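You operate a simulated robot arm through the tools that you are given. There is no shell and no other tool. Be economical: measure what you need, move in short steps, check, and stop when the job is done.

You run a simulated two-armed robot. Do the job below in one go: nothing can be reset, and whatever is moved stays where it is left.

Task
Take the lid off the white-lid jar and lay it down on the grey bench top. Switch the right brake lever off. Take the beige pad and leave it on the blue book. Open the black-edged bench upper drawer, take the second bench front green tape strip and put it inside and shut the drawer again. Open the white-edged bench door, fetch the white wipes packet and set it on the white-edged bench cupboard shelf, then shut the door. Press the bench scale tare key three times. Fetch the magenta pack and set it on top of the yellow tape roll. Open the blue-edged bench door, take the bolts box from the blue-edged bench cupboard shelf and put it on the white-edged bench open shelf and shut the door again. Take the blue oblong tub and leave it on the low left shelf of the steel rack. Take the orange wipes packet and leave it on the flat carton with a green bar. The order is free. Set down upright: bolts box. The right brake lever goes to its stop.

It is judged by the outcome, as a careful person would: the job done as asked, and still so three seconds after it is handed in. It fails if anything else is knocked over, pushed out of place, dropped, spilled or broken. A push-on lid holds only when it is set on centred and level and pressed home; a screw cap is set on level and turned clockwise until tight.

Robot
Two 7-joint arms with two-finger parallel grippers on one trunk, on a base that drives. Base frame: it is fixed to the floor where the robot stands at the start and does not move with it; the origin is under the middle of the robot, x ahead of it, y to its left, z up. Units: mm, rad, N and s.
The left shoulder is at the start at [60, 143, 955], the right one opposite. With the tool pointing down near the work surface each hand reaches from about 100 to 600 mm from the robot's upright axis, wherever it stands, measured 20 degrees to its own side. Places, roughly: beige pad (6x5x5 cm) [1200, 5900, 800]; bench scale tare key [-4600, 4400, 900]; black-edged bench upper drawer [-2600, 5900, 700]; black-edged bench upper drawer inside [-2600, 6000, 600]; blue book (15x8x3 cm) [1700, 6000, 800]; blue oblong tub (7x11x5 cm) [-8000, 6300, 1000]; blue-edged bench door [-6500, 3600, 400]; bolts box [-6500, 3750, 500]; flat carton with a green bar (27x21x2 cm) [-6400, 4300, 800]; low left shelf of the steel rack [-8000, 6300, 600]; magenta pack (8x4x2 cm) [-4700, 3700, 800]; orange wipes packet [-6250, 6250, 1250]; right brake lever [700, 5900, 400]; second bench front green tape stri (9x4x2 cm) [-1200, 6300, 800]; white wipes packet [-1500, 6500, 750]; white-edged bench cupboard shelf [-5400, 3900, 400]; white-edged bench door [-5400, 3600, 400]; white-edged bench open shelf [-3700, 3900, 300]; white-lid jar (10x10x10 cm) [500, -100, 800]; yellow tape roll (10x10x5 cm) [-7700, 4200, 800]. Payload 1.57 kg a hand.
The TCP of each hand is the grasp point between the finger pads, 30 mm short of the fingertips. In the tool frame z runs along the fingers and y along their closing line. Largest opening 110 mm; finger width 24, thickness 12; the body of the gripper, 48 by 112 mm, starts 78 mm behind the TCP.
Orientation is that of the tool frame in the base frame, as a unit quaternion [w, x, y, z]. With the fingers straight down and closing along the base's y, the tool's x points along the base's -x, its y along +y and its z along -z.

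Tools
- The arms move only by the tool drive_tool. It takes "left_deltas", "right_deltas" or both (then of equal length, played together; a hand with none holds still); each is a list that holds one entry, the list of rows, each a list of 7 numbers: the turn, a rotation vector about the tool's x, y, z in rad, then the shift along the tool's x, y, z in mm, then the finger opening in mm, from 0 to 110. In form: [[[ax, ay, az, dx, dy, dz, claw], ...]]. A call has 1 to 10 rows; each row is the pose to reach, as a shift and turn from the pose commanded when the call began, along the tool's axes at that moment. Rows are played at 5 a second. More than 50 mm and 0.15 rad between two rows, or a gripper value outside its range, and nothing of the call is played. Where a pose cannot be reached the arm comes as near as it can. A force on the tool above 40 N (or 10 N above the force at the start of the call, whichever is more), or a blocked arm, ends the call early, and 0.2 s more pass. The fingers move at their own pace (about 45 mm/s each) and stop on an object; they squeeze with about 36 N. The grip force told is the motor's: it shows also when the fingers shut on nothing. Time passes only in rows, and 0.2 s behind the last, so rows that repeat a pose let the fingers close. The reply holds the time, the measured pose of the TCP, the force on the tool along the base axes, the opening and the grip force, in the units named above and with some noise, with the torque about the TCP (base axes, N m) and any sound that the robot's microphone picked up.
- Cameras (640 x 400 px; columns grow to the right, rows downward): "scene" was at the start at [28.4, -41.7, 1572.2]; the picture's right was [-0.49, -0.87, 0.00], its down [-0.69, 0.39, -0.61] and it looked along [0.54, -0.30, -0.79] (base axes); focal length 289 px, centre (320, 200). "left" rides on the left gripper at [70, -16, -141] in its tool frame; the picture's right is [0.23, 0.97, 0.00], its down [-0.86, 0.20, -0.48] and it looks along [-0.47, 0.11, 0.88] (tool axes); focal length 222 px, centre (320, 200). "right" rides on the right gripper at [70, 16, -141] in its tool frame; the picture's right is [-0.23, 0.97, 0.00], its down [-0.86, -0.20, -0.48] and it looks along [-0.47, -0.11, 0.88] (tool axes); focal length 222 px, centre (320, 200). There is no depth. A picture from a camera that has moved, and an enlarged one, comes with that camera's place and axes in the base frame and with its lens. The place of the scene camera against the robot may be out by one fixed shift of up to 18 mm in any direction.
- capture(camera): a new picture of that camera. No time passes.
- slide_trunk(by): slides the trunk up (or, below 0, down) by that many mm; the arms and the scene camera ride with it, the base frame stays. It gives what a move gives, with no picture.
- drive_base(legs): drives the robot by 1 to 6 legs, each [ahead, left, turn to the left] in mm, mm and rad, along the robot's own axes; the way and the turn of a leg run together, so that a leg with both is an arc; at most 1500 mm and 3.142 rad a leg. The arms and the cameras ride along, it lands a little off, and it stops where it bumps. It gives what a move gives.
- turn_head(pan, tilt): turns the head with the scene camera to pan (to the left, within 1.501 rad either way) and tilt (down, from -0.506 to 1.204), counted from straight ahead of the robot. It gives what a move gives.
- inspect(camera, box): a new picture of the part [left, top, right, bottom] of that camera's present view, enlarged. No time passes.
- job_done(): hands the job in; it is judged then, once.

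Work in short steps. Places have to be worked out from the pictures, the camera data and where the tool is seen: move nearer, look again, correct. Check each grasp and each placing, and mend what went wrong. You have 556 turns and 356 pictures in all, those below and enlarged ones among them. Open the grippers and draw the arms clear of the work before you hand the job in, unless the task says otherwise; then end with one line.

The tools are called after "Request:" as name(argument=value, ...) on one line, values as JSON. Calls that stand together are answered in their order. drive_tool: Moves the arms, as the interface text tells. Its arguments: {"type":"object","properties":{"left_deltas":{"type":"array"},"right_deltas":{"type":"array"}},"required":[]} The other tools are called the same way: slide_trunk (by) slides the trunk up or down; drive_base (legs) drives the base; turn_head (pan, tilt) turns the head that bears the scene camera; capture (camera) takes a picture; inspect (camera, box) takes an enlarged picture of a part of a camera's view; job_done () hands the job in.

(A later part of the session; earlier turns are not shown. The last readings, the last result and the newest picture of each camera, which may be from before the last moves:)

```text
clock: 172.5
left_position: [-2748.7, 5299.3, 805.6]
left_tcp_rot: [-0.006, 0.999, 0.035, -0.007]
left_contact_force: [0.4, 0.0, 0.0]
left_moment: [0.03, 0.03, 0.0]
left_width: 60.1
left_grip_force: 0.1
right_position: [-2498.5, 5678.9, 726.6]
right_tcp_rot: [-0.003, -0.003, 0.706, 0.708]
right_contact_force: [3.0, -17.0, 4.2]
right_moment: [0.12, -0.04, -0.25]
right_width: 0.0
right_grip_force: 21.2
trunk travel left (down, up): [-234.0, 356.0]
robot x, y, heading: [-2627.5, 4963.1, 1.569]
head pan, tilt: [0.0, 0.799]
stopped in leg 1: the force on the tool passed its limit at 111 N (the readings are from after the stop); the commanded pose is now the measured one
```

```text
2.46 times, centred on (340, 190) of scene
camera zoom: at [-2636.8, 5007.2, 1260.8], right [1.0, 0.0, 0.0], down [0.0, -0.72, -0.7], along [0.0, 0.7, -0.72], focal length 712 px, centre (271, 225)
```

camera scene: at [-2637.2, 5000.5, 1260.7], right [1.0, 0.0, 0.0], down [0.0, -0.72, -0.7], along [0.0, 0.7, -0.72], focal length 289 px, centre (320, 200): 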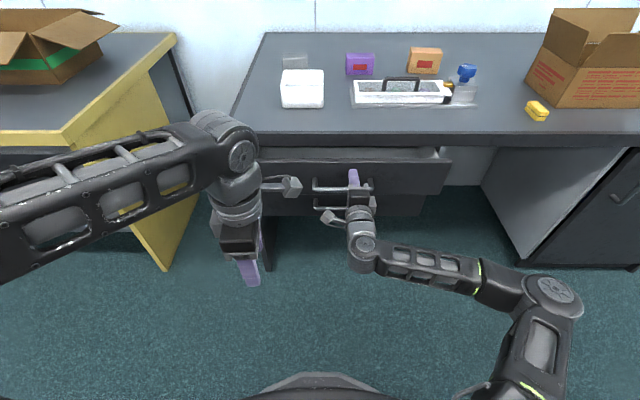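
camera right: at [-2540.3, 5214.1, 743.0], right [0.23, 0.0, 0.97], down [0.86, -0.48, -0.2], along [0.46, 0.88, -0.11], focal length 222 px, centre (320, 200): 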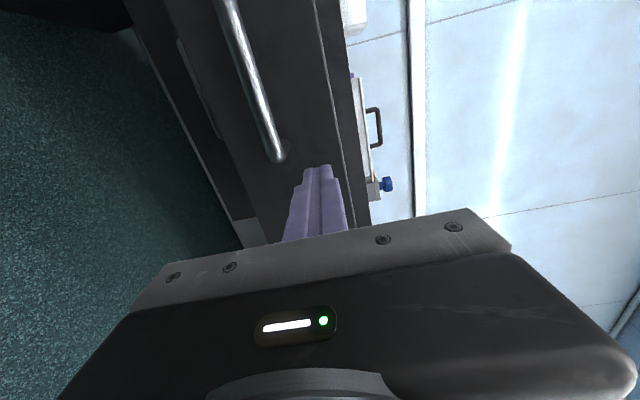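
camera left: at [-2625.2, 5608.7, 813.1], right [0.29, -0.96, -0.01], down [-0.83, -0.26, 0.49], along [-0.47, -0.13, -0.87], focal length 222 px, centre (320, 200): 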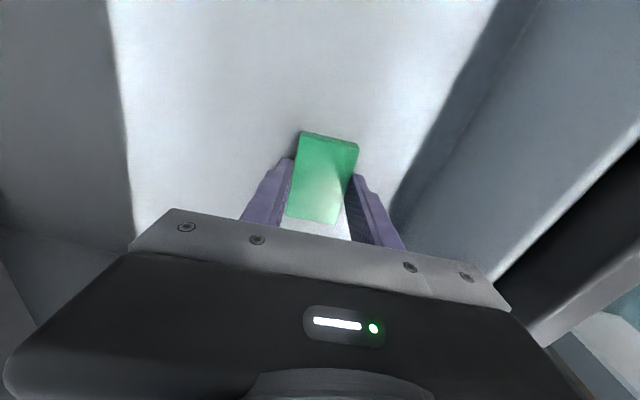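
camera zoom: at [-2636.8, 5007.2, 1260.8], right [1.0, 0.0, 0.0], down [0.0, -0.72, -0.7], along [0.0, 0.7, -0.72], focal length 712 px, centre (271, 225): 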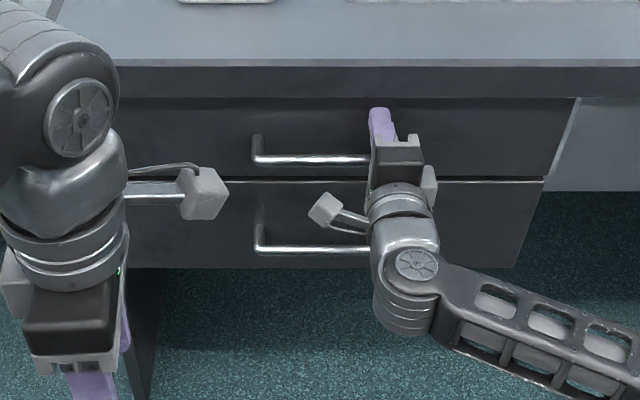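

Shut against its stop. Backing off, raising the trunk, and checking the drawer.

Request:
drive_base(legs=[[-200, 0, 0]])

Request:
slide_trunk(by=300)

Request:
inspect(camera="scene", box=[180, 110, 500, 290])

Request:
drive_tool(right_deltas=[[[0.08, 0.08, -0.08, 0, 0, -10, 60], [0.16, 0.155, -0.155, 0, 0, -20, 60], [0.24, 0.235, -0.235, 0, 0, -30, 60], [0.32, 0.31, -0.31, 0, 0, -40, 60], [0.4, 0.39, -0.39, -10, 0, -60, 60], [0.48, 0.465, -0.465, -20, 0, -80, 60], [0.56, 0.54, -0.54, -30, 0, -100, 60], [0.64, 0.62, -0.62, -40, 0, -120, 60], [0.72, 0.7, -0.7, -50, 0, -140, 60], [0.8, 0.775, -0.775, -60, 0, -160, 60]]])

```text
clock: 174.1
left_position: [-2748.9, 5101.2, 806.7]
left_tcp_rot: [-0.004, 0.999, 0.034, -0.007]
left_contact_force: [0.3, 0.1, -0.3]
left_moment: [-0.01, 0.02, 0.02]
left_width: 60.1
left_grip_force: 0.2
right_position: [-2499.8, 5478.7, 725.3]
right_tcp_rot: [-0.003, -0.002, 0.707, 0.707]
right_contact_force: [-0.5, -0.9, 0.1]
right_moment: [0.02, -0.03, -0.01]
right_width: 0.0
right_grip_force: 20.9
trunk travel left (down, up): [-234.0, 356.0]
robot x, y, heading: [-2628.7, 4764.4, 1.572]
head pan, tilt: [0.0, 0.799]
```

```text
clock: 177.1
left_position: [-2748.8, 5100.3, 1105.0]
left_tcp_rot: [-0.006, 0.999, 0.034, -0.007]
left_contact_force: [0.4, 0.6, -0.4]
left_moment: [-0.03, -0.02, -0.01]
left_width: 60.0
left_grip_force: 0.1
right_position: [-2498.4, 5478.7, 1024.8]
right_tcp_rot: [-0.003, -0.002, 0.707, 0.707]
right_contact_force: [0.7, 0.1, -0.3]
right_moment: [0.02, 0.03, -0.06]
right_width: 0.1
right_grip_force: 21.3
trunk travel left (down, up): [-534.0, 56.0]
robot x, y, heading: [-2629.5, 4762.7, 1.572]
head pan, tilt: [0.0, 0.799]
```

```text
2.00 times, centred on (340, 200) of scene
camera zoom: at [-2637.0, 4809.0, 1560.7], right [1.0, 0.0, 0.0], down [0.0, -0.72, -0.7], along [0.0, 0.7, -0.72], focal length 578 px, centre (280, 200)
```

zoom: 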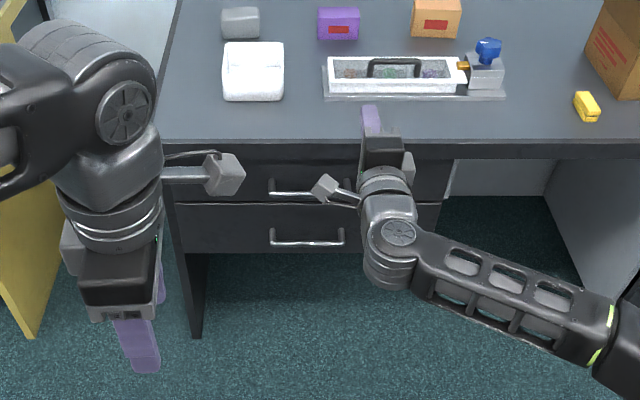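

```text
clock: 179.3
left_position: [-2748.3, 5100.6, 1106.5]
left_tcp_rot: [-0.005, 0.999, 0.034, -0.007]
left_contact_force: [0.0, 0.9, -0.4]
left_moment: [-0.05, -0.02, 0.01]
left_width: 59.9
left_grip_force: 0.0
right_position: [-2437.4, 5319.3, 1026.4]
right_tcp_rot: [-0.001, -0.51, 0.81, 0.289]
right_contact_force: [-0.1, 0.1, -1.0]
right_moment: [-0.02, 0.04, 0.01]
right_width: 60.0
right_grip_force: 0.1
right hand out of reach, approached as far as the arm can: row 7
trunk travel left (down, up): [-534.0, 56.0]
robot x, y, heading: [-2633.0, 4762.8, 1.571]
head pan, tilt: [0.0, 0.799]
```

The drawer is fully shut. Completing the right hand's return to pointing down.

Request:
drive_tool(right_deltas=[[[0.08, 0.08, -0.08, -7, 5, -15, 60], [0.16, 0.155, -0.155, -14, 10, -30, 60], [0.24, 0.235, -0.235, -21, 15, -45, 60], [0.32, 0.31, -0.31, -28, 20, -60, 60], [0.43, 0.415, -0.415, -39, 30, -89, 60]]])

Request:
turn_head(pan=-1.2, tilt=0.5)

Request:
capture(camera="scene")

```text
refused: row 5 steps farther than a row can; nothing moved
```

```text
clock: 180.7
left_position: [-2748.0, 5101.0, 1106.4]
left_tcp_rot: [-0.004, 0.999, 0.034, -0.008]
left_contact_force: [1.0, -0.6, -0.8]
left_moment: [0.0, 0.01, -0.01]
left_width: 60.1
left_grip_force: 0.0
right_position: [-2438.7, 5319.6, 1025.3]
right_tcp_rot: [-0.002, -0.51, 0.811, 0.288]
right_contact_force: [0.2, -0.4, -0.7]
right_moment: [-0.02, 0.01, 0.02]
right_width: 60.2
right_grip_force: 0.0
trunk travel left (down, up): [-534.0, 56.0]
robot x, y, heading: [-2630.9, 4764.4, 1.569]
head pan, tilt: [-1.201, 0.499]
```

```text
272 pictures are left
camera scene: at [-2552.3, 4761.1, 1586.7], right [0.36, -0.93, 0.0], down [-0.45, -0.17, -0.88], along [0.82, 0.32, -0.48], focal length 289 px, centre (320, 200)
```

scene: 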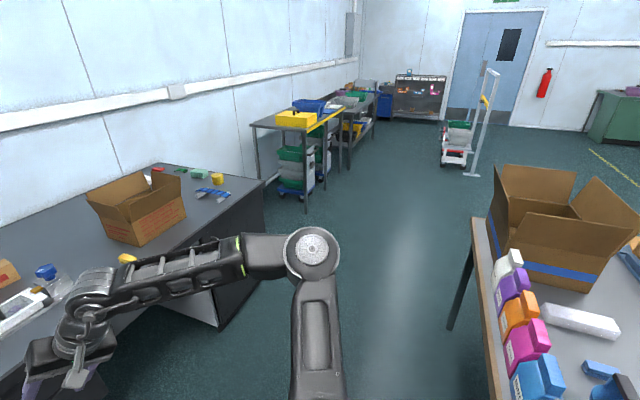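

Aisle is clear. Retrying the right-hand reset with smaller rows, then driving toward the bench's right end (facing west).

Request:
drive_tool(right_deltas=[[[0.07, 0.07, -0.07, -7, 5, -15, 60], [0.14, 0.14, -0.14, -14, 10, -30, 60], [0.21, 0.21, -0.21, -21, 15, -45, 60], [0.28, 0.28, -0.28, -28, 20, -60, 60], [0.36, 0.35, -0.35, -34, 25, -75, 60], [0.43, 0.415, -0.415, -39, 30, -89, 60]]])

Request:
drive_base(legs=[[200, 0, 0], [0, -1500, 0], [0, -530, 0], [0, 0, 1.571]])

Request:
turn_head(pan=-1.0, tilt=0.6)

Request:
capture(camera="scene")

```text
clock: 182.1
left_position: [-2749.3, 5100.4, 1106.7]
left_tcp_rot: [-0.004, 0.999, 0.034, -0.007]
left_contact_force: [-0.2, -0.9, 0.4]
left_moment: [0.02, -0.03, 0.02]
left_width: 60.2
left_grip_force: 0.0
right_position: [-2388.9, 5235.3, 1077.2]
right_tcp_rot: [0.006, -0.7, 0.714, 0.01]
right_contact_force: [-0.3, 0.1, 0.5]
right_moment: [0.02, 0.02, -0.02]
right_width: 60.0
right_grip_force: 0.0
right hand out of reach, approached as far as the arm can: row 4, 5, 6
trunk travel left (down, up): [-534.0, 56.0]
robot x, y, heading: [-2630.9, 4761.4, 1.568]
head pan, tilt: [-1.201, 0.499]
```

```text
clock: 197.3
left_position: [-922.7, 4841.6, 1105.7]
left_tcp_rot: [0.002, 0.684, 0.729, -0.008]
left_contact_force: [-0.9, -0.3, -1.0]
left_moment: [0.01, 0.02, 0.04]
left_width: 60.0
left_grip_force: 0.2
right_position: [-1057.1, 5203.8, 1078.2]
right_tcp_rot: [0.001, 1.0, -0.013, -0.011]
right_contact_force: [0.9, 0.8, -0.1]
right_moment: [0.0, 0.0, 0.03]
right_width: 59.8
right_grip_force: 0.0
trunk travel left (down, up): [-534.0, 56.0]
robot x, y, heading: [-588.4, 4961.7, 3.133]
head pan, tilt: [-1.201, 0.499]
```

```text
clock: 198.0
left_position: [-921.9, 4841.2, 1107.2]
left_tcp_rot: [0.002, 0.684, 0.73, -0.008]
left_contact_force: [0.6, -0.2, 0.3]
left_moment: [0.03, -0.03, -0.01]
left_width: 59.8
left_grip_force: 0.1
right_position: [-1056.6, 5202.9, 1078.1]
right_tcp_rot: [0.001, 1.0, -0.012, -0.01]
right_contact_force: [-0.3, 0.0, 1.1]
right_moment: [0.03, 0.02, -0.01]
right_width: 59.8
right_grip_force: 0.0
trunk travel left (down, up): [-534.0, 56.0]
robot x, y, heading: [-585.3, 4955.5, 3.139]
head pan, tilt: [-1.0, 0.6]
```

```text
271 pictures are left
camera scene: at [-608.5, 5029.1, 1577.7], right [0.84, 0.54, 0.0], down [0.3, -0.48, -0.83], along [-0.44, 0.7, -0.56], focal length 289 px, centre (320, 200)
```

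scene: 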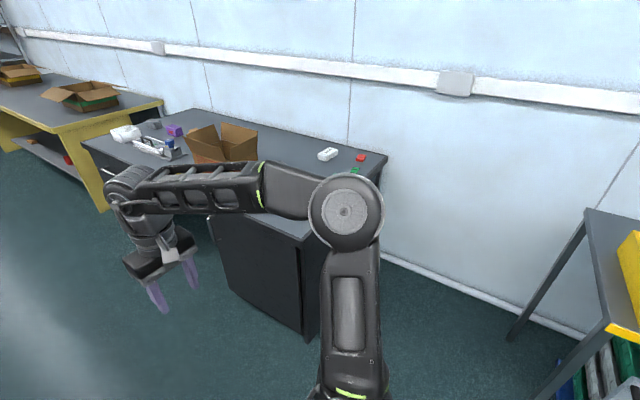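

Wipes ≈(-1425, 6415). I'll strafe north to y≈6060 and go ahead to x≈-795, just off the bench end.

Request:
drive_base(legs=[[0, -1090, 0], [190, 0, 0]])

Request:
turn_head(pan=-0.4, tilt=0.8)

Request:
capture(camera="scene")

Request:
capture(camera="right")

```text
clock: 204.8
left_position: [-1106.3, 5952.1, 1105.9]
left_tcp_rot: [0.002, 0.685, 0.729, -0.007]
left_contact_force: [-0.1, 0.3, -0.1]
left_moment: [0.03, -0.03, -0.01]
left_width: 60.2
left_grip_force: 0.1
right_position: [-1237.8, 6313.2, 1078.2]
right_tcp_rot: [0.002, 1.0, -0.014, -0.01]
right_contact_force: [0.3, 0.7, 0.3]
right_moment: [0.0, -0.04, 0.01]
right_width: 60.2
right_grip_force: 0.0
trunk travel left (down, up): [-534.0, 56.0]
robot x, y, heading: [-766.9, 6066.2, 3.126]
head pan, tilt: [-1.0, 0.6]
```

```text
clock: 205.8
left_position: [-1105.7, 5951.4, 1106.3]
left_tcp_rot: [0.002, 0.685, 0.728, -0.008]
left_contact_force: [-0.8, -0.6, -0.5]
left_moment: [0.0, 0.03, 0.03]
left_width: 59.8
left_grip_force: 0.2
right_position: [-1238.6, 6313.9, 1077.8]
right_tcp_rot: [0.001, 1.0, -0.014, -0.01]
right_contact_force: [0.2, -0.8, 0.2]
right_moment: [-0.01, 0.0, 0.0]
right_width: 60.1
right_grip_force: 0.1
trunk travel left (down, up): [-534.0, 56.0]
robot x, y, heading: [-766.9, 6069.3, 3.131]
head pan, tilt: [-0.4, 0.799]
```

```text
270 pictures are left
camera scene: at [-817.6, 6095.3, 1560.8], right [0.4, 0.92, 0.0], down [0.66, -0.28, -0.7], along [-0.64, 0.28, -0.72], focal length 289 px, centre (320, 200)
```

scene: 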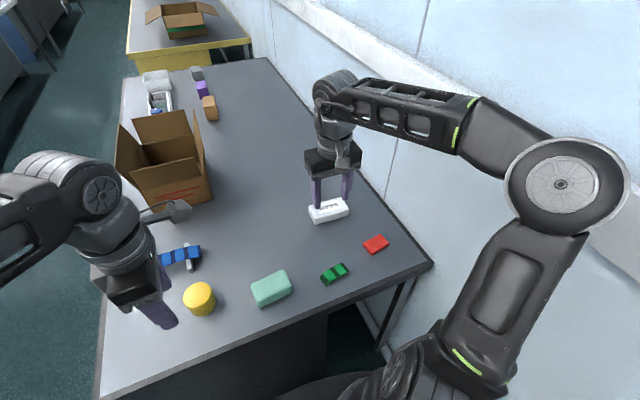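

```text
269 pictures are left
camera right: at [-1166.4, 6295.9, 1217.4], right [-0.25, -0.97, 0.01], down [-0.84, 0.22, 0.5], along [-0.48, 0.12, -0.87], focal length 222 px, centre (320, 200)
```

right: 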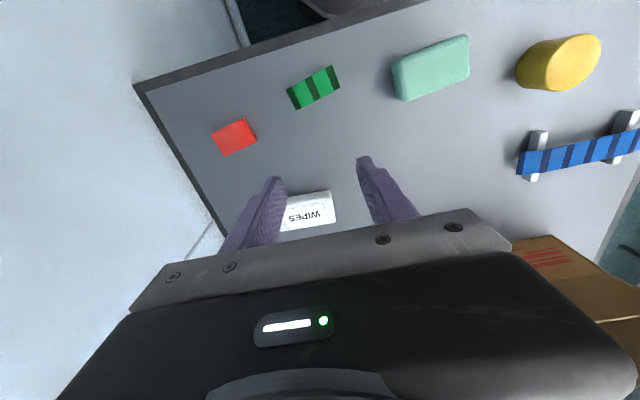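

There is another, striped green strip at about (-1183, 6307), exactly matching the given place (-1200, 6300), so the plain green block I put in the drawer may be the wrong item. Zooming in to be sure.

Request:
inspect(camera="right", box=[190, 40, 490, 230])

Request:
inspect(camera="scene", box=[230, 180, 430, 310])

```text
2.11 times, centred on (340, 135) of right
camera zoom: at [-1166.4, 6295.9, 1217.4], right [-0.25, -0.97, 0.01], down [-0.84, 0.22, 0.5], along [-0.48, 0.12, -0.87], focal length 468 px, centre (278, 337)
```

zoom: 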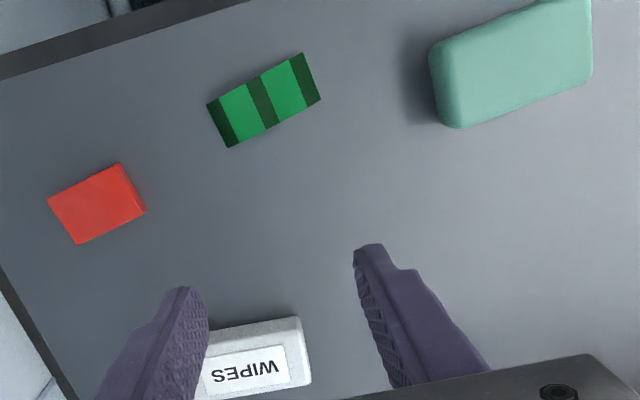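

```text
3.08 times, centred on (330, 245) of scene
camera zoom: at [-817.6, 6095.3, 1560.8], right [0.4, 0.92, 0.0], down [0.66, -0.28, -0.7], along [-0.64, 0.28, -0.72], focal length 890 px, centre (289, 62)
```

zoom: 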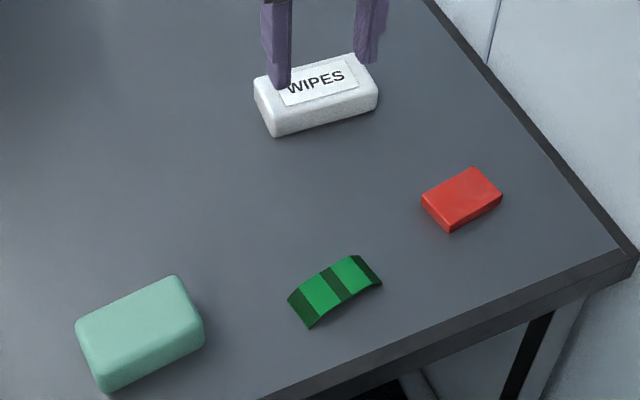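

It's an arched striped tape strip, and that is the one asked for. I'll take it with the right hand now, and at the drawer swap it for the plain block, which then goes back to its original spot (-1254, 5808). Turning the right hand over the strip.

Request:
drive_tool(right_deltas=[[[0, 0, 0.14, 6, 0, 5, 70], [0, 0, 0.28, 12, 0, 10, 70], [0, 0, 0.42, 18, 0, 15, 70], [0, 0, 0.56, 24, 0, 20, 70], [0, 0, 0.7, 30, 1, 30, 70], [0, 0, 0.84, 36, 1, 40, 70], [0, 0, 0.98, 42, 1, 50, 70], [0, 0, 1.12, 48, 2, 60, 70], [0, 0, 1.26, 53, 2, 70, 70], [0, 0, 1.37, 53, 2, 80, 70]]])

Request:
capture(camera="right")

Request:
inspect(camera="scene", box=[230, 130, 430, 310])

```text
clock: 208.0
left_position: [-1104.3, 5951.7, 1106.7]
left_tcp_rot: [0.001, 0.685, 0.728, -0.009]
left_contact_force: [-0.1, -0.1, 0.4]
left_moment: [0.02, -0.01, -0.03]
left_width: 60.2
left_grip_force: 0.0
right_position: [-1186.9, 6310.0, 996.4]
right_tcp_rot: [0.008, 0.764, -0.645, -0.007]
right_contact_force: [0.6, -1.1, -0.9]
right_moment: [-0.03, 0.0, 0.01]
right_width: 69.9
right_grip_force: 0.1
trunk travel left (down, up): [-534.0, 56.0]
robot x, y, heading: [-767.0, 6066.9, 3.135]
head pan, tilt: [-0.4, 0.799]
```

```text
266 pictures are left
camera right: at [-1188.9, 6239.5, 1137.6], right [-1.0, 0.06, 0.02], down [0.06, 0.88, 0.47], along [0.01, 0.47, -0.88], focal length 222 px, centre (320, 200)
```

right: 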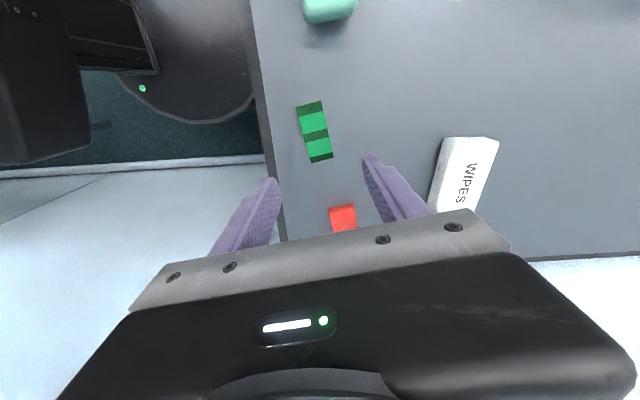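

```text
2.22 times, centred on (330, 220) of scene
camera zoom: at [-817.9, 6095.3, 1560.7], right [0.4, 0.92, 0.0], down [0.66, -0.28, -0.7], along [-0.64, 0.28, -0.72], focal length 643 px, centre (298, 156)
```

zoom: 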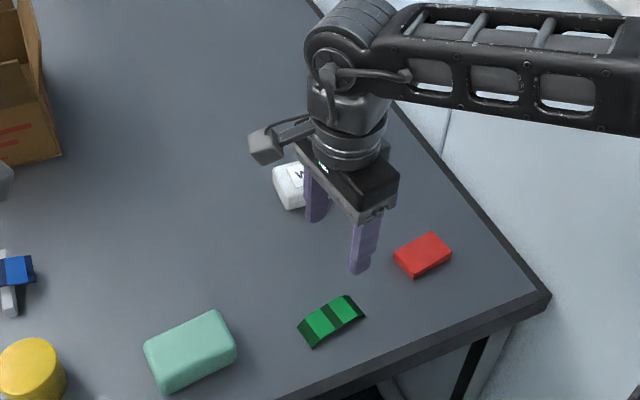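

Centred on the strip and aligned. Lowering to TCP z≈834 (bench top 800) and closing.

Request:
drive_tool(right_deltas=[[[0, 0, 0, 2, -2, 45, 70], [0, 0, 0, 2, -2, 90, 70], [0, 0, 0, 2, -2, 130, 70], [0, 0, 0, 2, -2, 150, 70], [0, 0, 0, 2, -2, 161, 70], [0, 0, 0, 2, -2, 161, 45], [0, 0, 0, 2, -2, 161, 30], [0, 0, 0, 2, -2, 161, 20], [0, 0, 0, 2, -2, 161, 20]]])

Request:
capture(camera="right")

```text
clock: 210.0
left_position: [-1105.5, 5951.1, 1106.5]
left_tcp_rot: [0.002, 0.685, 0.728, -0.009]
left_contact_force: [-0.3, -0.1, -0.2]
left_moment: [-0.01, 0.02, 0.0]
left_width: 59.9
left_grip_force: 0.0
right_position: [-1186.1, 6309.4, 836.0]
right_tcp_rot: [0.009, 0.766, -0.643, -0.006]
right_contact_force: [-0.1, -0.1, -0.4]
right_moment: [0.02, 0.01, -0.01]
right_width: 34.5
right_grip_force: 28.6
trunk travel left (down, up): [-534.0, 56.0]
robot x, y, heading: [-766.7, 6067.5, 3.135]
head pan, tilt: [-0.4, 0.799]
```

```text
264 pictures are left
camera right: at [-1189.1, 6238.8, 976.9], right [-1.0, 0.06, 0.02], down [0.06, 0.88, 0.47], along [0.01, 0.48, -0.88], focal length 222 px, centre (320, 200)
```

right: 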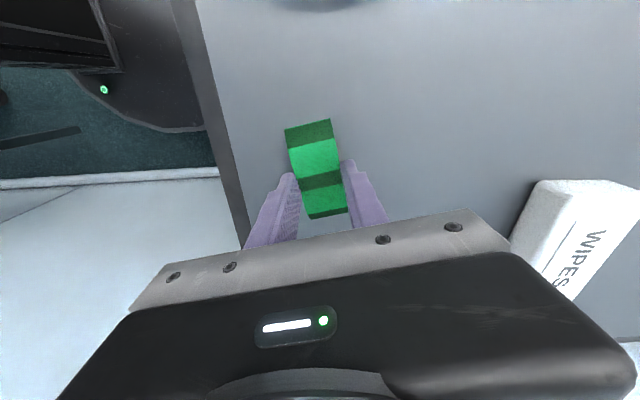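

Gripped at ~35 mm. Lifting and checking.

Request:
drive_tool(right_deltas=[[[0, 0, 0, 0, 0, 0, 20], [0, 0, 0, 0, 0, -15, 20], [0, 0, 0, 0, 0, -60, 20], [0, 0, 0, 0, 0, -110, 20], [0, 0, 0, 0, 0, -160, 20], [0, 0, 0, 0, 0, -210, 20], [0, 0, 0, 0, 0, -250, 20]]])

Request:
capture(camera="right")

```text
clock: 211.6
left_position: [-1104.5, 5951.2, 1105.4]
left_tcp_rot: [0.002, 0.685, 0.728, -0.008]
left_contact_force: [0.0, -1.1, -0.7]
left_moment: [0.04, -0.01, 0.03]
left_width: 59.9
left_grip_force: 0.0
right_position: [-1181.7, 6310.2, 1086.3]
right_tcp_rot: [0.007, 0.766, -0.642, -0.006]
right_contact_force: [0.2, -0.5, -0.7]
right_moment: [-0.01, -0.01, 0.02]
right_width: 34.5
right_grip_force: 36.0
trunk travel left (down, up): [-534.0, 56.0]
robot x, y, heading: [-766.3, 6068.6, 3.129]
head pan, tilt: [-0.4, 0.799]
```

```text
263 pictures are left
camera right: at [-1182.9, 6239.0, 1228.4], right [-1.0, 0.06, 0.02], down [0.06, 0.88, 0.47], along [0.01, 0.48, -0.88], focal length 222 px, centre (320, 200)
```

right: 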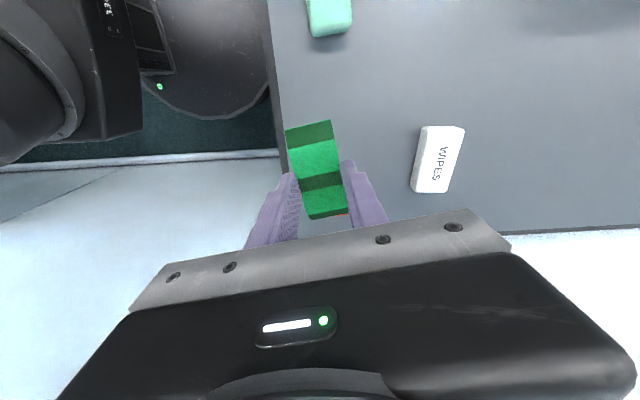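

The strip is held. Backing out, going to the drawer again, facing north with the robot at x≈-2430.

Request:
drive_base(legs=[[-180, 0, 0], [0, 1110, 0], [0, 0, -1.565], [0, 1480, 0]])

Request:
turn_head(pan=0.0, tilt=0.7)

```text
clock: 229.2
left_position: [-2183.7, 5333.5, 1108.2]
left_tcp_rot: [-0.005, 1.0, 0.026, -0.007]
left_contact_force: [-0.6, -0.5, 0.7]
left_moment: [0.03, -0.03, 0.01]
left_width: 59.8
left_grip_force: 0.0
right_position: [-1823.3, 5406.5, 1086.2]
right_tcp_rot: [-0.001, -0.082, 0.997, 0.011]
right_contact_force: [0.7, -0.1, 0.1]
right_moment: [-0.03, 0.0, 0.02]
right_width: 34.1
right_grip_force: 35.5
trunk travel left (down, up): [-534.0, 56.0]
robot x, y, heading: [-2069.7, 4991.0, 1.553]
head pan, tilt: [-0.4, 0.799]
```

```text
clock: 230.1
left_position: [-2183.7, 5331.3, 1106.0]
left_tcp_rot: [-0.005, 1.0, 0.026, -0.007]
left_contact_force: [-0.3, -0.7, -0.5]
left_moment: [0.01, -0.02, 0.03]
left_width: 60.0
left_grip_force: 0.0
right_position: [-1824.5, 5405.4, 1086.7]
right_tcp_rot: [-0.001, -0.082, 0.997, 0.01]
right_contact_force: [0.6, 0.4, -0.2]
right_moment: [-0.01, -0.01, -0.02]
right_width: 34.4
right_grip_force: 36.4
trunk travel left (down, up): [-534.0, 56.0]
robot x, y, heading: [-2071.7, 4990.6, 1.552]
head pan, tilt: [0.0, 0.7]
```

Lining up with the drawer (robot x≈-2430), lowering the trunk, then pitching the left hand forward with its fingers closing vertically.

Request:
drive_base(legs=[[-35, 360, 0.018]])

Request:
slide_trunk(by=-250)

Request:
drive_tool(left_deltas=[[[0.14, 0, 0, -3, -24, 10, 70], [0.28, 0, 0, -6, -48, 20, 70], [0.42, 0, 0, -9, -72, 30, 70], [0.56, 0, 0, -12, -96, 45, 70], [0.7, 0, 0, -15, -120, 60, 70], [0.84, 0, 0, -18, -144, 75, 70], [0.98, 0, 0, -21, -168, 90, 70], [1.12, 0, 0, -24, -192, 105, 70], [1.26, 0, 0, -27, -210, 125, 70], [1.4, 0, 0, -29, -220, 145, 70]]])

Request:
capture(camera="scene")

```text
clock: 232.4
left_position: [-2549.3, 5299.0, 1107.1]
left_tcp_rot: [-0.005, 0.999, 0.036, -0.007]
left_contact_force: [0.0, -0.5, 0.6]
left_moment: [-0.02, -0.01, -0.03]
left_width: 59.8
left_grip_force: 0.0
right_position: [-2191.9, 5377.9, 1087.0]
right_tcp_rot: [0.0, -0.091, 0.996, 0.011]
right_contact_force: [-0.6, -0.3, 0.2]
right_moment: [0.0, -0.04, 0.0]
right_width: 33.9
right_grip_force: 35.4
trunk travel left (down, up): [-534.0, 56.0]
robot x, y, heading: [-2428.3, 4961.7, 1.574]
head pan, tilt: [0.0, 0.7]
```

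```text
clock: 235.0
left_position: [-2549.2, 5298.3, 856.2]
left_tcp_rot: [-0.005, 0.999, 0.035, -0.006]
left_contact_force: [-1.0, -0.1, -0.3]
left_moment: [-0.01, -0.01, 0.0]
left_width: 60.2
left_grip_force: 0.0
right_position: [-2190.5, 5378.8, 837.9]
right_tcp_rot: [0.0, -0.091, 0.996, 0.01]
right_contact_force: [-0.1, -0.8, -0.2]
right_moment: [0.0, 0.0, -0.01]
right_width: 34.3
right_grip_force: 36.0
trunk travel left (down, up): [-284.0, 306.0]
robot x, y, heading: [-2429.5, 4962.5, 1.569]
head pan, tilt: [0.0, 0.7]
```

```text
clock: 237.2
left_position: [-2679.9, 5436.6, 930.6]
left_tcp_rot: [-0.543, 0.833, 0.052, -0.092]
left_contact_force: [-1.0, -0.2, 0.2]
left_moment: [0.0, -0.04, -0.07]
left_width: 69.8
left_grip_force: 0.0
left hand out of reach, approached as far as the arm can: row 6, 7, 8, 9, 10
right_position: [-2191.2, 5378.4, 838.6]
right_tcp_rot: [0.001, -0.091, 0.996, 0.012]
right_contact_force: [-0.2, 0.3, 0.2]
right_moment: [0.02, -0.07, -0.02]
right_width: 34.3
right_grip_force: 35.8
trunk travel left (down, up): [-284.0, 306.0]
robot x, y, heading: [-2431.5, 4959.7, 1.571]
head pan, tilt: [0.0, 0.7]
```

```text
262 pictures are left
camera scene: at [-2439.0, 5009.1, 1319.1], right [1.0, 0.0, 0.0], down [0.0, -0.64, -0.77], along [0.0, 0.77, -0.64], focal length 289 px, centre (320, 200)
```

scene: 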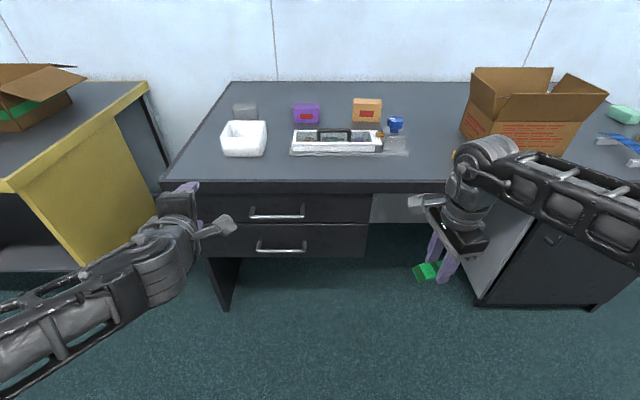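

Correcting the left hand onto the exact forward pose in front of the handle at (-2573, 5540, 700).

Request:
drive_tool(left_deltas=[[[0.06, 0.03, -0.008, 21, 24, 23, 70], [0.12, 0.06, -0.016, 42, 48, 46, 70], [0.18, 0.09, -0.024, 63, 72, 69, 70], [0.24, 0.12, -0.032, 84, 96, 92, 70], [0.3, 0.15, -0.04, 105, 120, 115, 70], [0.36, 0.18, -0.05, 126, 144, 138, 70], [0.413, 0.205, -0.057, 146, 168, 160, 70]]])

Request:
capture(camera="left")

```text
clock: 238.8
left_position: [-2603.7, 5526.8, 853.8]
left_tcp_rot: [-0.669, 0.744, -0.003, -0.005]
left_contact_force: [0.0, 0.1, 0.6]
left_moment: [0.0, 0.01, 0.01]
left_width: 70.1
left_grip_force: 0.1
left hand out of reach, approached as far as the arm can: row 1, 2, 3, 4, 5, 6, 7
right_position: [-2191.1, 5378.1, 836.1]
right_tcp_rot: [-0.001, -0.09, 0.996, 0.011]
right_contact_force: [-0.1, 0.2, -0.3]
right_moment: [-0.01, -0.01, 0.01]
right_width: 34.1
right_grip_force: 36.4
trunk travel left (down, up): [-284.0, 306.0]
robot x, y, heading: [-2428.6, 4962.9, 1.572]
head pan, tilt: [0.0, 0.7]
```

```text
261 pictures are left
camera left: at [-2533.2, 5387.8, 884.1], right [0.22, -0.1, -0.97], down [-0.85, -0.5, -0.14], along [-0.47, 0.86, -0.2], focal length 222 px, centre (320, 200)
```

left: 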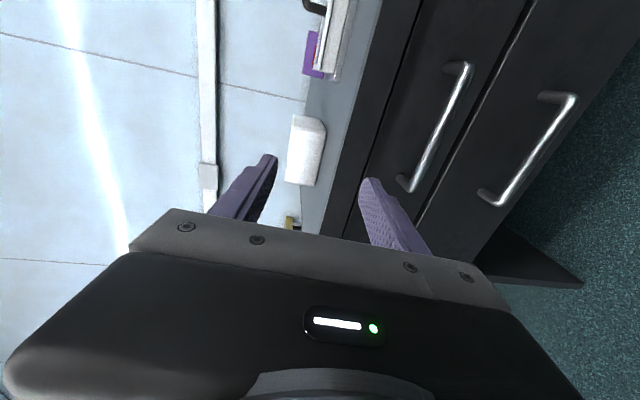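

Continuing down to handle height.

Request:
drive_tool(left_deltas=[[[0.03, 0, 0, 8, 40, 8, 70], [0.06, 0, 0, 16, 80, 15, 70], [0.09, 0, 0, 24, 120, 22, 70], [0.107, 0, 0, 31, 162, 30, 70]]])

Request:
capture(camera="left")

Request:
capture(camera="scene")

```text
clock: 239.8
left_position: [-2601.4, 5526.5, 855.4]
left_tcp_rot: [-0.669, 0.743, -0.003, -0.005]
left_contact_force: [0.3, -0.2, -0.2]
left_moment: [0.0, 0.03, 0.01]
left_width: 69.9
left_grip_force: 0.2
left hand out of reach, approached as far as the arm can: row 1, 2, 3, 4
right_position: [-2190.3, 5377.4, 836.4]
right_tcp_rot: [-0.001, -0.09, 0.996, 0.011]
right_contact_force: [-0.1, 0.5, 0.6]
right_moment: [-0.03, -0.02, -0.03]
right_width: 34.1
right_grip_force: 36.0
trunk travel left (down, up): [-284.0, 306.0]
robot x, y, heading: [-2428.5, 4963.4, 1.569]
head pan, tilt: [0.0, 0.7]
```

```text
260 pictures are left
camera left: at [-2531.7, 5388.2, 885.7], right [0.21, -0.1, -0.97], down [-0.86, -0.5, -0.14], along [-0.47, 0.86, -0.19], focal length 222 px, centre (320, 200)
```

left: 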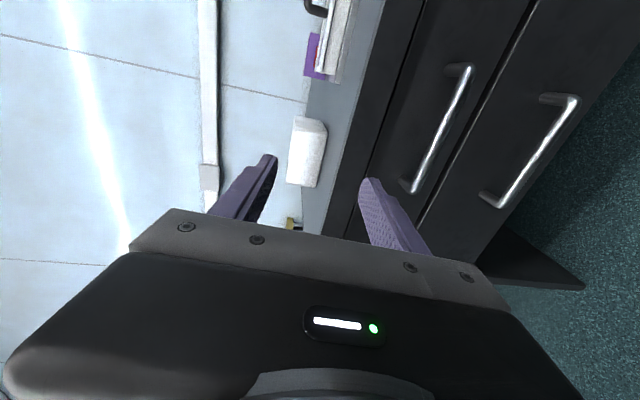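

```text
259 pictures are left
camera scene: at [-2436.6, 5010.6, 1319.0], right [1.0, 0.0, 0.0], down [0.0, -0.64, -0.76], along [0.0, 0.76, -0.64], focal length 289 px, centre (320, 200)
```

scene: 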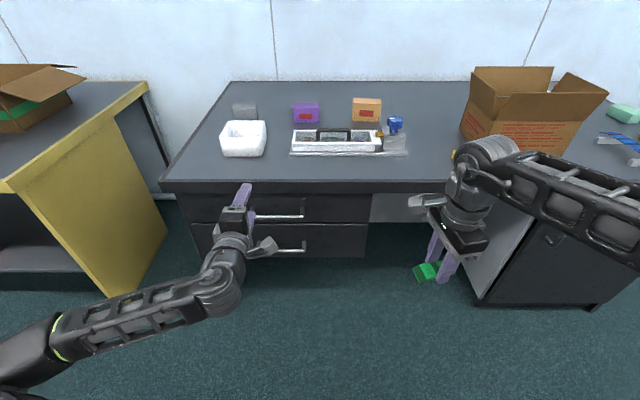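

The arm is at a joint limit there, so I'll use the trunk to reach handle height and the base to approach.

Request:
slide_trunk(by=-166)

Request:
drive_base(legs=[[90, 0, 0]])

Request:
capture(camera="left")

Request:
capture(camera="scene")

```text
clock: 241.7
left_position: [-2601.8, 5527.3, 690.0]
left_tcp_rot: [-0.67, 0.743, -0.004, -0.005]
left_contact_force: [-0.3, -0.3, -0.7]
left_moment: [0.04, 0.0, 0.0]
left_width: 69.9
left_grip_force: 0.1
right_position: [-2190.9, 5378.2, 668.6]
right_tcp_rot: [-0.001, -0.09, 0.996, 0.01]
right_contact_force: [0.0, 0.0, 0.3]
right_moment: [0.01, -0.02, -0.02]
right_width: 34.0
right_grip_force: 36.1
trunk travel left (down, up): [-118.0, 472.0]
robot x, y, heading: [-2431.9, 4960.4, 1.572]
head pan, tilt: [0.0, 0.7]
```

```text
clock: 242.8
left_position: [-2602.3, 5619.1, 690.2]
left_tcp_rot: [-0.67, 0.743, -0.002, -0.006]
left_contact_force: [0.5, -0.6, 0.1]
left_moment: [0.01, -0.01, 0.02]
left_width: 69.9
left_grip_force: 0.0
right_position: [-2191.4, 5469.9, 670.3]
right_tcp_rot: [-0.001, -0.091, 0.996, 0.01]
right_contact_force: [0.0, 0.3, 0.4]
right_moment: [-0.03, 0.02, -0.01]
right_width: 34.4
right_grip_force: 36.3
trunk travel left (down, up): [-118.0, 472.0]
robot x, y, heading: [-2431.9, 5052.8, 1.577]
head pan, tilt: [0.0, 0.7]
```

```text
258 pictures are left
camera left: at [-2532.2, 5478.9, 719.7], right [0.21, -0.1, -0.97], down [-0.86, -0.5, -0.14], along [-0.47, 0.86, -0.19], focal length 222 px, centre (320, 200)
```

left: 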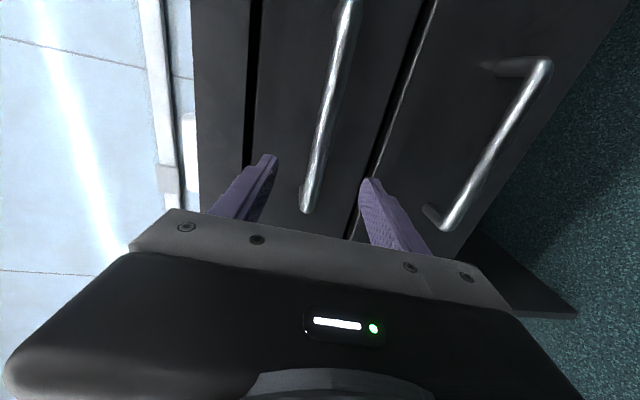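

```text
257 pictures are left
camera scene: at [-2436.8, 5101.4, 1153.0], right [1.0, 0.0, 0.0], down [0.0, -0.64, -0.76], along [0.0, 0.76, -0.64], focal length 289 px, centre (320, 200)
```

scene: 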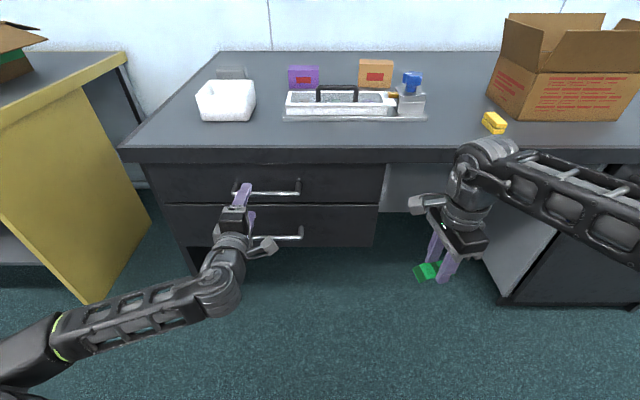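

The bar lines up between the fingers. Advancing 42 mm and closing.

Request:
drive_base(legs=[[42, 0, 0]])

Request:
drive_tool(left_deltas=[[[0, 0, 0, 0, 0, 0, 40], [0, 0, 0, 0, 0, 0, 10], [0, 0, 0, 0, 0, 0, 0], [0, 0, 0, 0, 0, 0, 0]]])

Request:
capture(camera="left")

```text
clock: 243.7
left_position: [-2602.6, 5659.8, 689.6]
left_tcp_rot: [-0.669, 0.743, -0.003, -0.005]
left_contact_force: [0.3, -0.4, -0.5]
left_moment: [0.01, 0.01, -0.01]
left_width: 69.9
left_grip_force: 0.2
right_position: [-2191.2, 5513.1, 670.5]
right_tcp_rot: [-0.002, -0.09, 0.996, 0.011]
right_contact_force: [0.2, 0.3, -0.6]
right_moment: [0.02, -0.03, -0.03]
right_width: 34.0
right_grip_force: 36.4
trunk travel left (down, up): [-118.0, 472.0]
robot x, y, heading: [-2429.7, 5093.8, 1.577]
head pan, tilt: [0.0, 0.7]
```

```text
clock: 244.7
left_position: [-2603.0, 5660.8, 689.4]
left_tcp_rot: [-0.669, 0.743, -0.004, -0.005]
left_contact_force: [1.0, -3.1, -4.2]
left_moment: [-0.03, -0.33, 0.15]
left_width: 16.4
left_grip_force: 17.9
right_position: [-2190.8, 5512.0, 670.2]
right_tcp_rot: [0.0, -0.091, 0.996, 0.011]
right_contact_force: [-0.2, -1.0, 0.5]
right_moment: [-0.02, 0.01, 0.03]
right_width: 34.1
right_grip_force: 36.0
trunk travel left (down, up): [-118.0, 472.0]
robot x, y, heading: [-2428.3, 5094.7, 1.571]
head pan, tilt: [0.0, 0.7]
```

```text
256 pictures are left
camera left: at [-2532.1, 5521.6, 719.1], right [0.22, -0.1, -0.97], down [-0.86, -0.5, -0.14], along [-0.47, 0.86, -0.19], focal length 222 px, centre (320, 200)
```

left: 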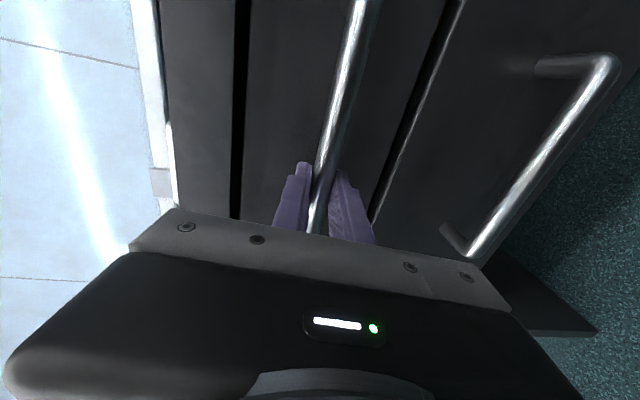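

Gripped. Pulling with the base 235 mm.

Request:
drive_base(legs=[[-235, 0, 0]])

Request:
capture(camera="scene")

```text
clock: 246.4
left_position: [-2601.8, 5428.1, 689.3]
left_tcp_rot: [-0.669, 0.743, -0.003, -0.005]
left_contact_force: [-5.8, -0.3, -9.0]
left_moment: [-0.07, -0.69, 0.42]
left_width: 15.8
left_grip_force: 31.2
right_position: [-2190.9, 5277.2, 669.0]
right_tcp_rot: [0.0, -0.09, 0.996, 0.011]
right_contact_force: [0.4, 0.7, -0.5]
right_moment: [0.03, 0.0, 0.02]
right_width: 34.1
right_grip_force: 36.3
trunk travel left (down, up): [-118.0, 472.0]
robot x, y, heading: [-2431.4, 4863.3, 1.571]
head pan, tilt: [0.0, 0.7]
```

```text
255 pictures are left
camera scene: at [-2437.5, 4911.1, 1152.9], right [1.0, 0.0, 0.0], down [0.0, -0.64, -0.76], along [0.0, 0.76, -0.64], focal length 289 px, centre (320, 200)
```

scene: 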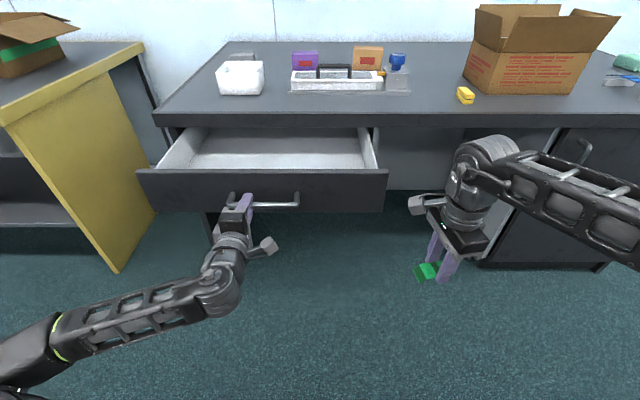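

Open. Releasing the handle, backing 70 mm, then raising the trunk.

Request:
drive_tool(left_deltas=[[[0, 0, 0, 0, 0, 0, 40], [0, 0, 0, 0, 0, 0, 70], [0, 0, 0, 0, 0, 0, 70]]])

Request:
drive_base(legs=[[-80, 0, 0]])

Request:
slide_trunk(by=400)

Request:
turn_head(pan=0.1, tilt=0.8)

Request:
capture(camera="scene")

```text
clock: 247.2
left_position: [-2601.7, 5427.8, 689.9]
left_tcp_rot: [-0.669, 0.743, -0.004, -0.005]
left_contact_force: [-0.4, -0.1, -0.1]
left_moment: [-0.02, 0.0, -0.03]
left_width: 70.2
left_grip_force: 0.0
right_position: [-2189.5, 5278.5, 669.2]
right_tcp_rot: [-0.001, -0.089, 0.996, 0.011]
right_contact_force: [-1.0, -0.7, -0.1]
right_moment: [0.01, 0.0, -0.01]
right_width: 34.3
right_grip_force: 35.7
trunk travel left (down, up): [-118.0, 472.0]
robot x, y, heading: [-2429.5, 4860.0, 1.573]
head pan, tilt: [0.0, 0.7]
```

```text
clock: 248.3
left_position: [-2601.8, 5346.7, 689.5]
left_tcp_rot: [-0.669, 0.744, -0.003, -0.006]
left_contact_force: [0.2, -0.2, 0.8]
left_moment: [-0.01, 0.02, -0.01]
left_width: 70.1
left_grip_force: 0.1
right_position: [-2191.7, 5198.3, 670.6]
right_tcp_rot: [-0.001, -0.091, 0.996, 0.01]
right_contact_force: [-0.9, -0.2, -0.4]
right_moment: [-0.03, 0.04, -0.01]
right_width: 34.3
right_grip_force: 36.1
trunk travel left (down, up): [-118.0, 472.0]
robot x, y, heading: [-2431.4, 4778.5, 1.569]
head pan, tilt: [0.0, 0.7]
```

```text
clock: 252.1
left_position: [-2602.7, 5348.1, 1090.3]
left_tcp_rot: [-0.669, 0.743, -0.003, -0.006]
left_contact_force: [0.0, 0.6, 0.5]
left_moment: [-0.01, 0.0, 0.01]
left_width: 70.1
left_grip_force: 0.1
right_position: [-2190.5, 5197.5, 1069.6]
right_tcp_rot: [-0.001, -0.091, 0.996, 0.01]
right_contact_force: [-0.6, 0.3, -0.5]
right_moment: [-0.02, -0.02, 0.01]
right_width: 34.2
right_grip_force: 36.2
trunk travel left (down, up): [-518.0, 72.0]
robot x, y, heading: [-2430.7, 4780.9, 1.568]
head pan, tilt: [0.0, 0.7]
```

```text
clock: 252.8
left_position: [-2602.3, 5346.3, 1089.9]
left_tcp_rot: [-0.669, 0.743, -0.003, -0.006]
left_contact_force: [0.2, -0.3, 0.3]
left_moment: [0.01, 0.01, 0.02]
left_width: 70.0
left_grip_force: 0.0
right_position: [-2189.9, 5197.2, 1070.4]
right_tcp_rot: [-0.001, -0.091, 0.996, 0.011]
right_contact_force: [0.8, 0.5, 0.3]
right_moment: [-0.04, 0.03, -0.01]
right_width: 34.1
right_grip_force: 35.6
trunk travel left (down, up): [-518.0, 72.0]
robot x, y, heading: [-2431.4, 4776.3, 1.573]
head pan, tilt: [0.099, 0.799]
```

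```text
254 pictures are left
camera scene: at [-2444.8, 4825.5, 1544.8], right [1.0, 0.1, 0.0], down [0.07, -0.71, -0.7], along [-0.07, 0.69, -0.72], focal length 289 px, centre (320, 200)
```

scene: 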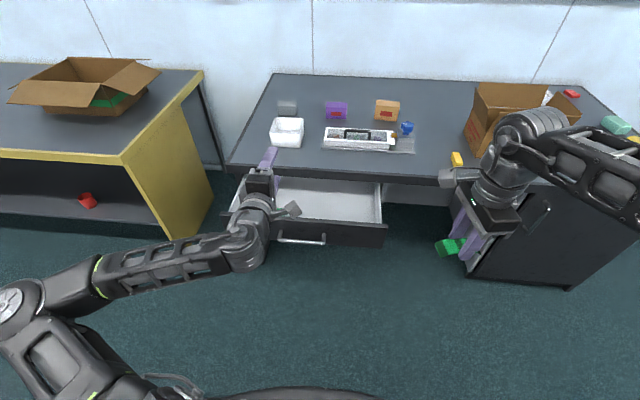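

Driving so the right hand can reach over the drawer's right half (robot to about (-2600, 5000)).

Request:
drive_base(legs=[[225, 170, 0]])

Request:
turn_head(pan=-0.1, tilt=0.85)

Request:
capture(camera="scene")

```text
clock: 254.7
left_position: [-2769.9, 5569.0, 1089.4]
left_tcp_rot: [-0.669, 0.743, -0.005, -0.005]
left_contact_force: [0.9, 0.8, -0.1]
left_moment: [-0.02, 0.04, 0.03]
left_width: 69.7
left_grip_force: 0.0
right_position: [-2358.6, 5419.0, 1069.4]
right_tcp_rot: [0.0, -0.089, 0.996, 0.01]
right_contact_force: [0.5, 0.5, -0.2]
right_moment: [-0.01, -0.04, 0.01]
right_width: 34.2
right_grip_force: 35.9
trunk travel left (down, up): [-518.0, 72.0]
robot x, y, heading: [-2599.8, 5001.1, 1.565]
head pan, tilt: [0.099, 0.799]
```

```text
clock: 255.4
left_position: [-2769.5, 5569.2, 1089.3]
left_tcp_rot: [-0.669, 0.743, -0.004, -0.004]
left_contact_force: [0.5, 0.1, 0.1]
left_moment: [-0.04, 0.01, 0.02]
left_width: 69.5
left_grip_force: 0.2
right_position: [-2358.4, 5418.3, 1071.2]
right_tcp_rot: [-0.001, -0.089, 0.996, 0.01]
right_contact_force: [-0.2, -0.5, -0.8]
right_moment: [0.02, -0.03, -0.02]
right_width: 34.0
right_grip_force: 35.8
trunk travel left (down, up): [-518.0, 72.0]
robot x, y, heading: [-2598.0, 5002.2, 1.568]
head pan, tilt: [-0.099, 0.85]
```

```text
253 pictures are left
camera scene: at [-2598.4, 5043.9, 1540.7], right [0.99, -0.1, 0.0], down [-0.08, -0.75, -0.66], along [0.07, 0.66, -0.75], focal length 289 px, centre (320, 200)
```

scene: 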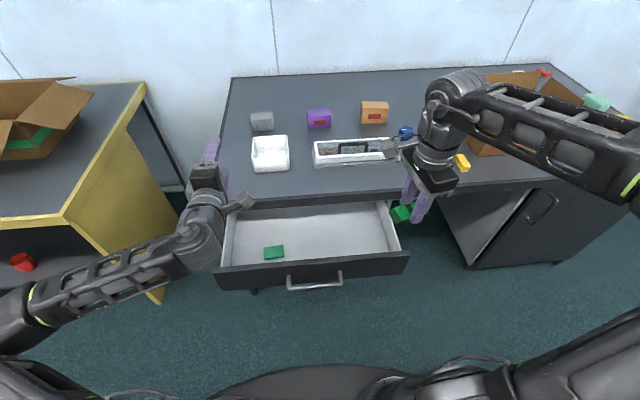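

The plain block is where I left it in the drawer. Moving the right hand over (-2450, 5580) and lowering the striped strip in.

Request:
drive_tool(right_deltas=[[[0, 0, 0, 15, 44, 15, 20], [0, 0, 0, 30, 88, 30, 20], [0, 0, 0, 45, 132, 45, 20], [0, 0, 0, 61, 176, 60, 20], [0, 0, 0, 61, 176, 110, 20], [0, 0, 0, 61, 176, 160, 20], [0, 0, 0, 61, 176, 205, 20], [0, 0, 0, 61, 176, 250, 20]]])

Request:
capture(camera="right")

Request:
capture(camera="scene")

```text
clock: 257.2
left_position: [-2769.8, 5568.3, 1089.4]
left_tcp_rot: [-0.67, 0.743, -0.004, -0.005]
left_contact_force: [-0.4, -0.9, -1.1]
left_moment: [0.0, 0.02, -0.04]
left_width: 70.0
left_grip_force: 0.1
right_position: [-2399.6, 5530.3, 805.4]
right_tcp_rot: [-0.005, -0.089, 0.996, 0.016]
right_contact_force: [0.4, 0.2, 0.8]
right_moment: [0.0, -0.01, -0.03]
right_width: 34.5
right_grip_force: 35.5
right hand out of reach, approached as far as the arm can: row 2, 3, 4, 5, 6, 7, 8
trunk travel left (down, up): [-518.0, 72.0]
robot x, y, heading: [-2597.0, 5000.8, 1.566]
head pan, tilt: [-0.099, 0.85]
```

```text
252 pictures are left
camera right: at [-2469.4, 5529.3, 948.3], right [0.05, 1.0, 0.03], down [0.88, -0.06, 0.47], along [0.47, 0.0, -0.88], focal length 222 px, centre (320, 200)
```

right: 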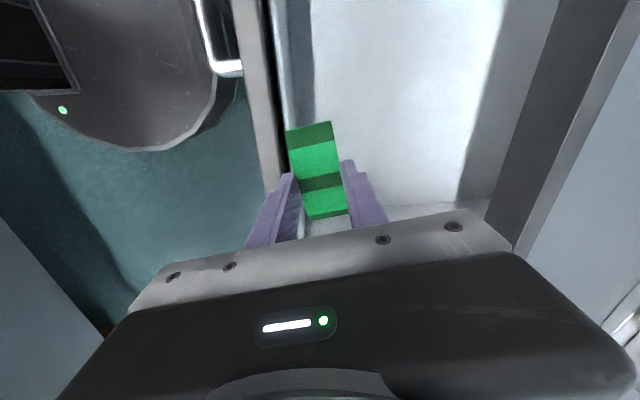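

```text
251 pictures are left
camera scene: at [-2598.2, 5044.4, 1540.8], right [0.99, -0.1, 0.0], down [-0.08, -0.75, -0.66], along [0.07, 0.66, -0.75], focal length 289 px, centre (320, 200)
```

scene: 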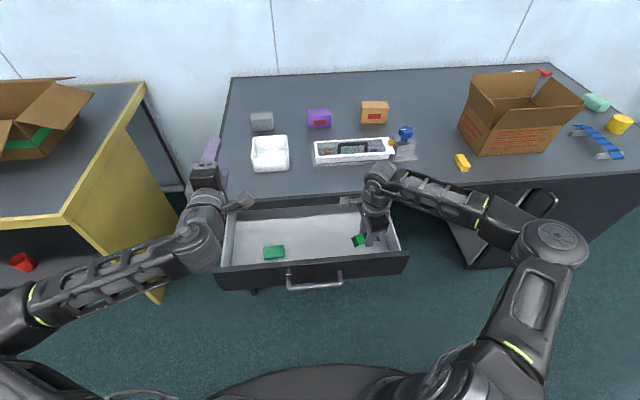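

I'm 50 mm short because of the wrist yaw. Hand is still above the panel; shifting the base 50 ahead and 30 left.

Request:
drive_base(legs=[[50, 30, 0]])

Request:
capture(camera="right")

```text
clock: 258.2
left_position: [-2800.5, 5619.4, 1089.0]
left_tcp_rot: [-0.669, 0.743, -0.004, -0.004]
left_contact_force: [-0.1, 0.4, -0.5]
left_moment: [0.01, 0.0, -0.04]
left_width: 69.8
left_grip_force: 0.0
right_position: [-2429.7, 5579.2, 805.9]
right_tcp_rot: [-0.004, -0.089, 0.996, 0.016]
right_contact_force: [-0.2, 0.4, -0.6]
right_moment: [-0.01, -0.04, 0.0]
right_width: 34.3
right_grip_force: 35.5
trunk travel left (down, up): [-518.0, 72.0]
robot x, y, heading: [-2628.9, 5049.6, 1.562]
head pan, tilt: [-0.099, 0.85]
```

```text
250 pictures are left
camera right: at [-2500.2, 5579.1, 948.5], right [0.05, 1.0, 0.03], down [0.88, -0.06, 0.47], along [0.47, 0.0, -0.88], focal length 222 px, centre (320, 200)
```

right: 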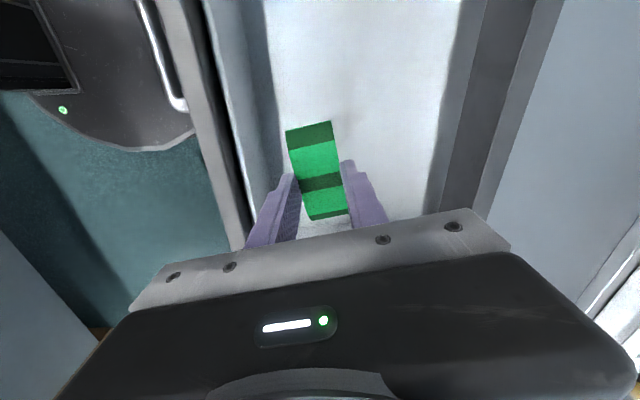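

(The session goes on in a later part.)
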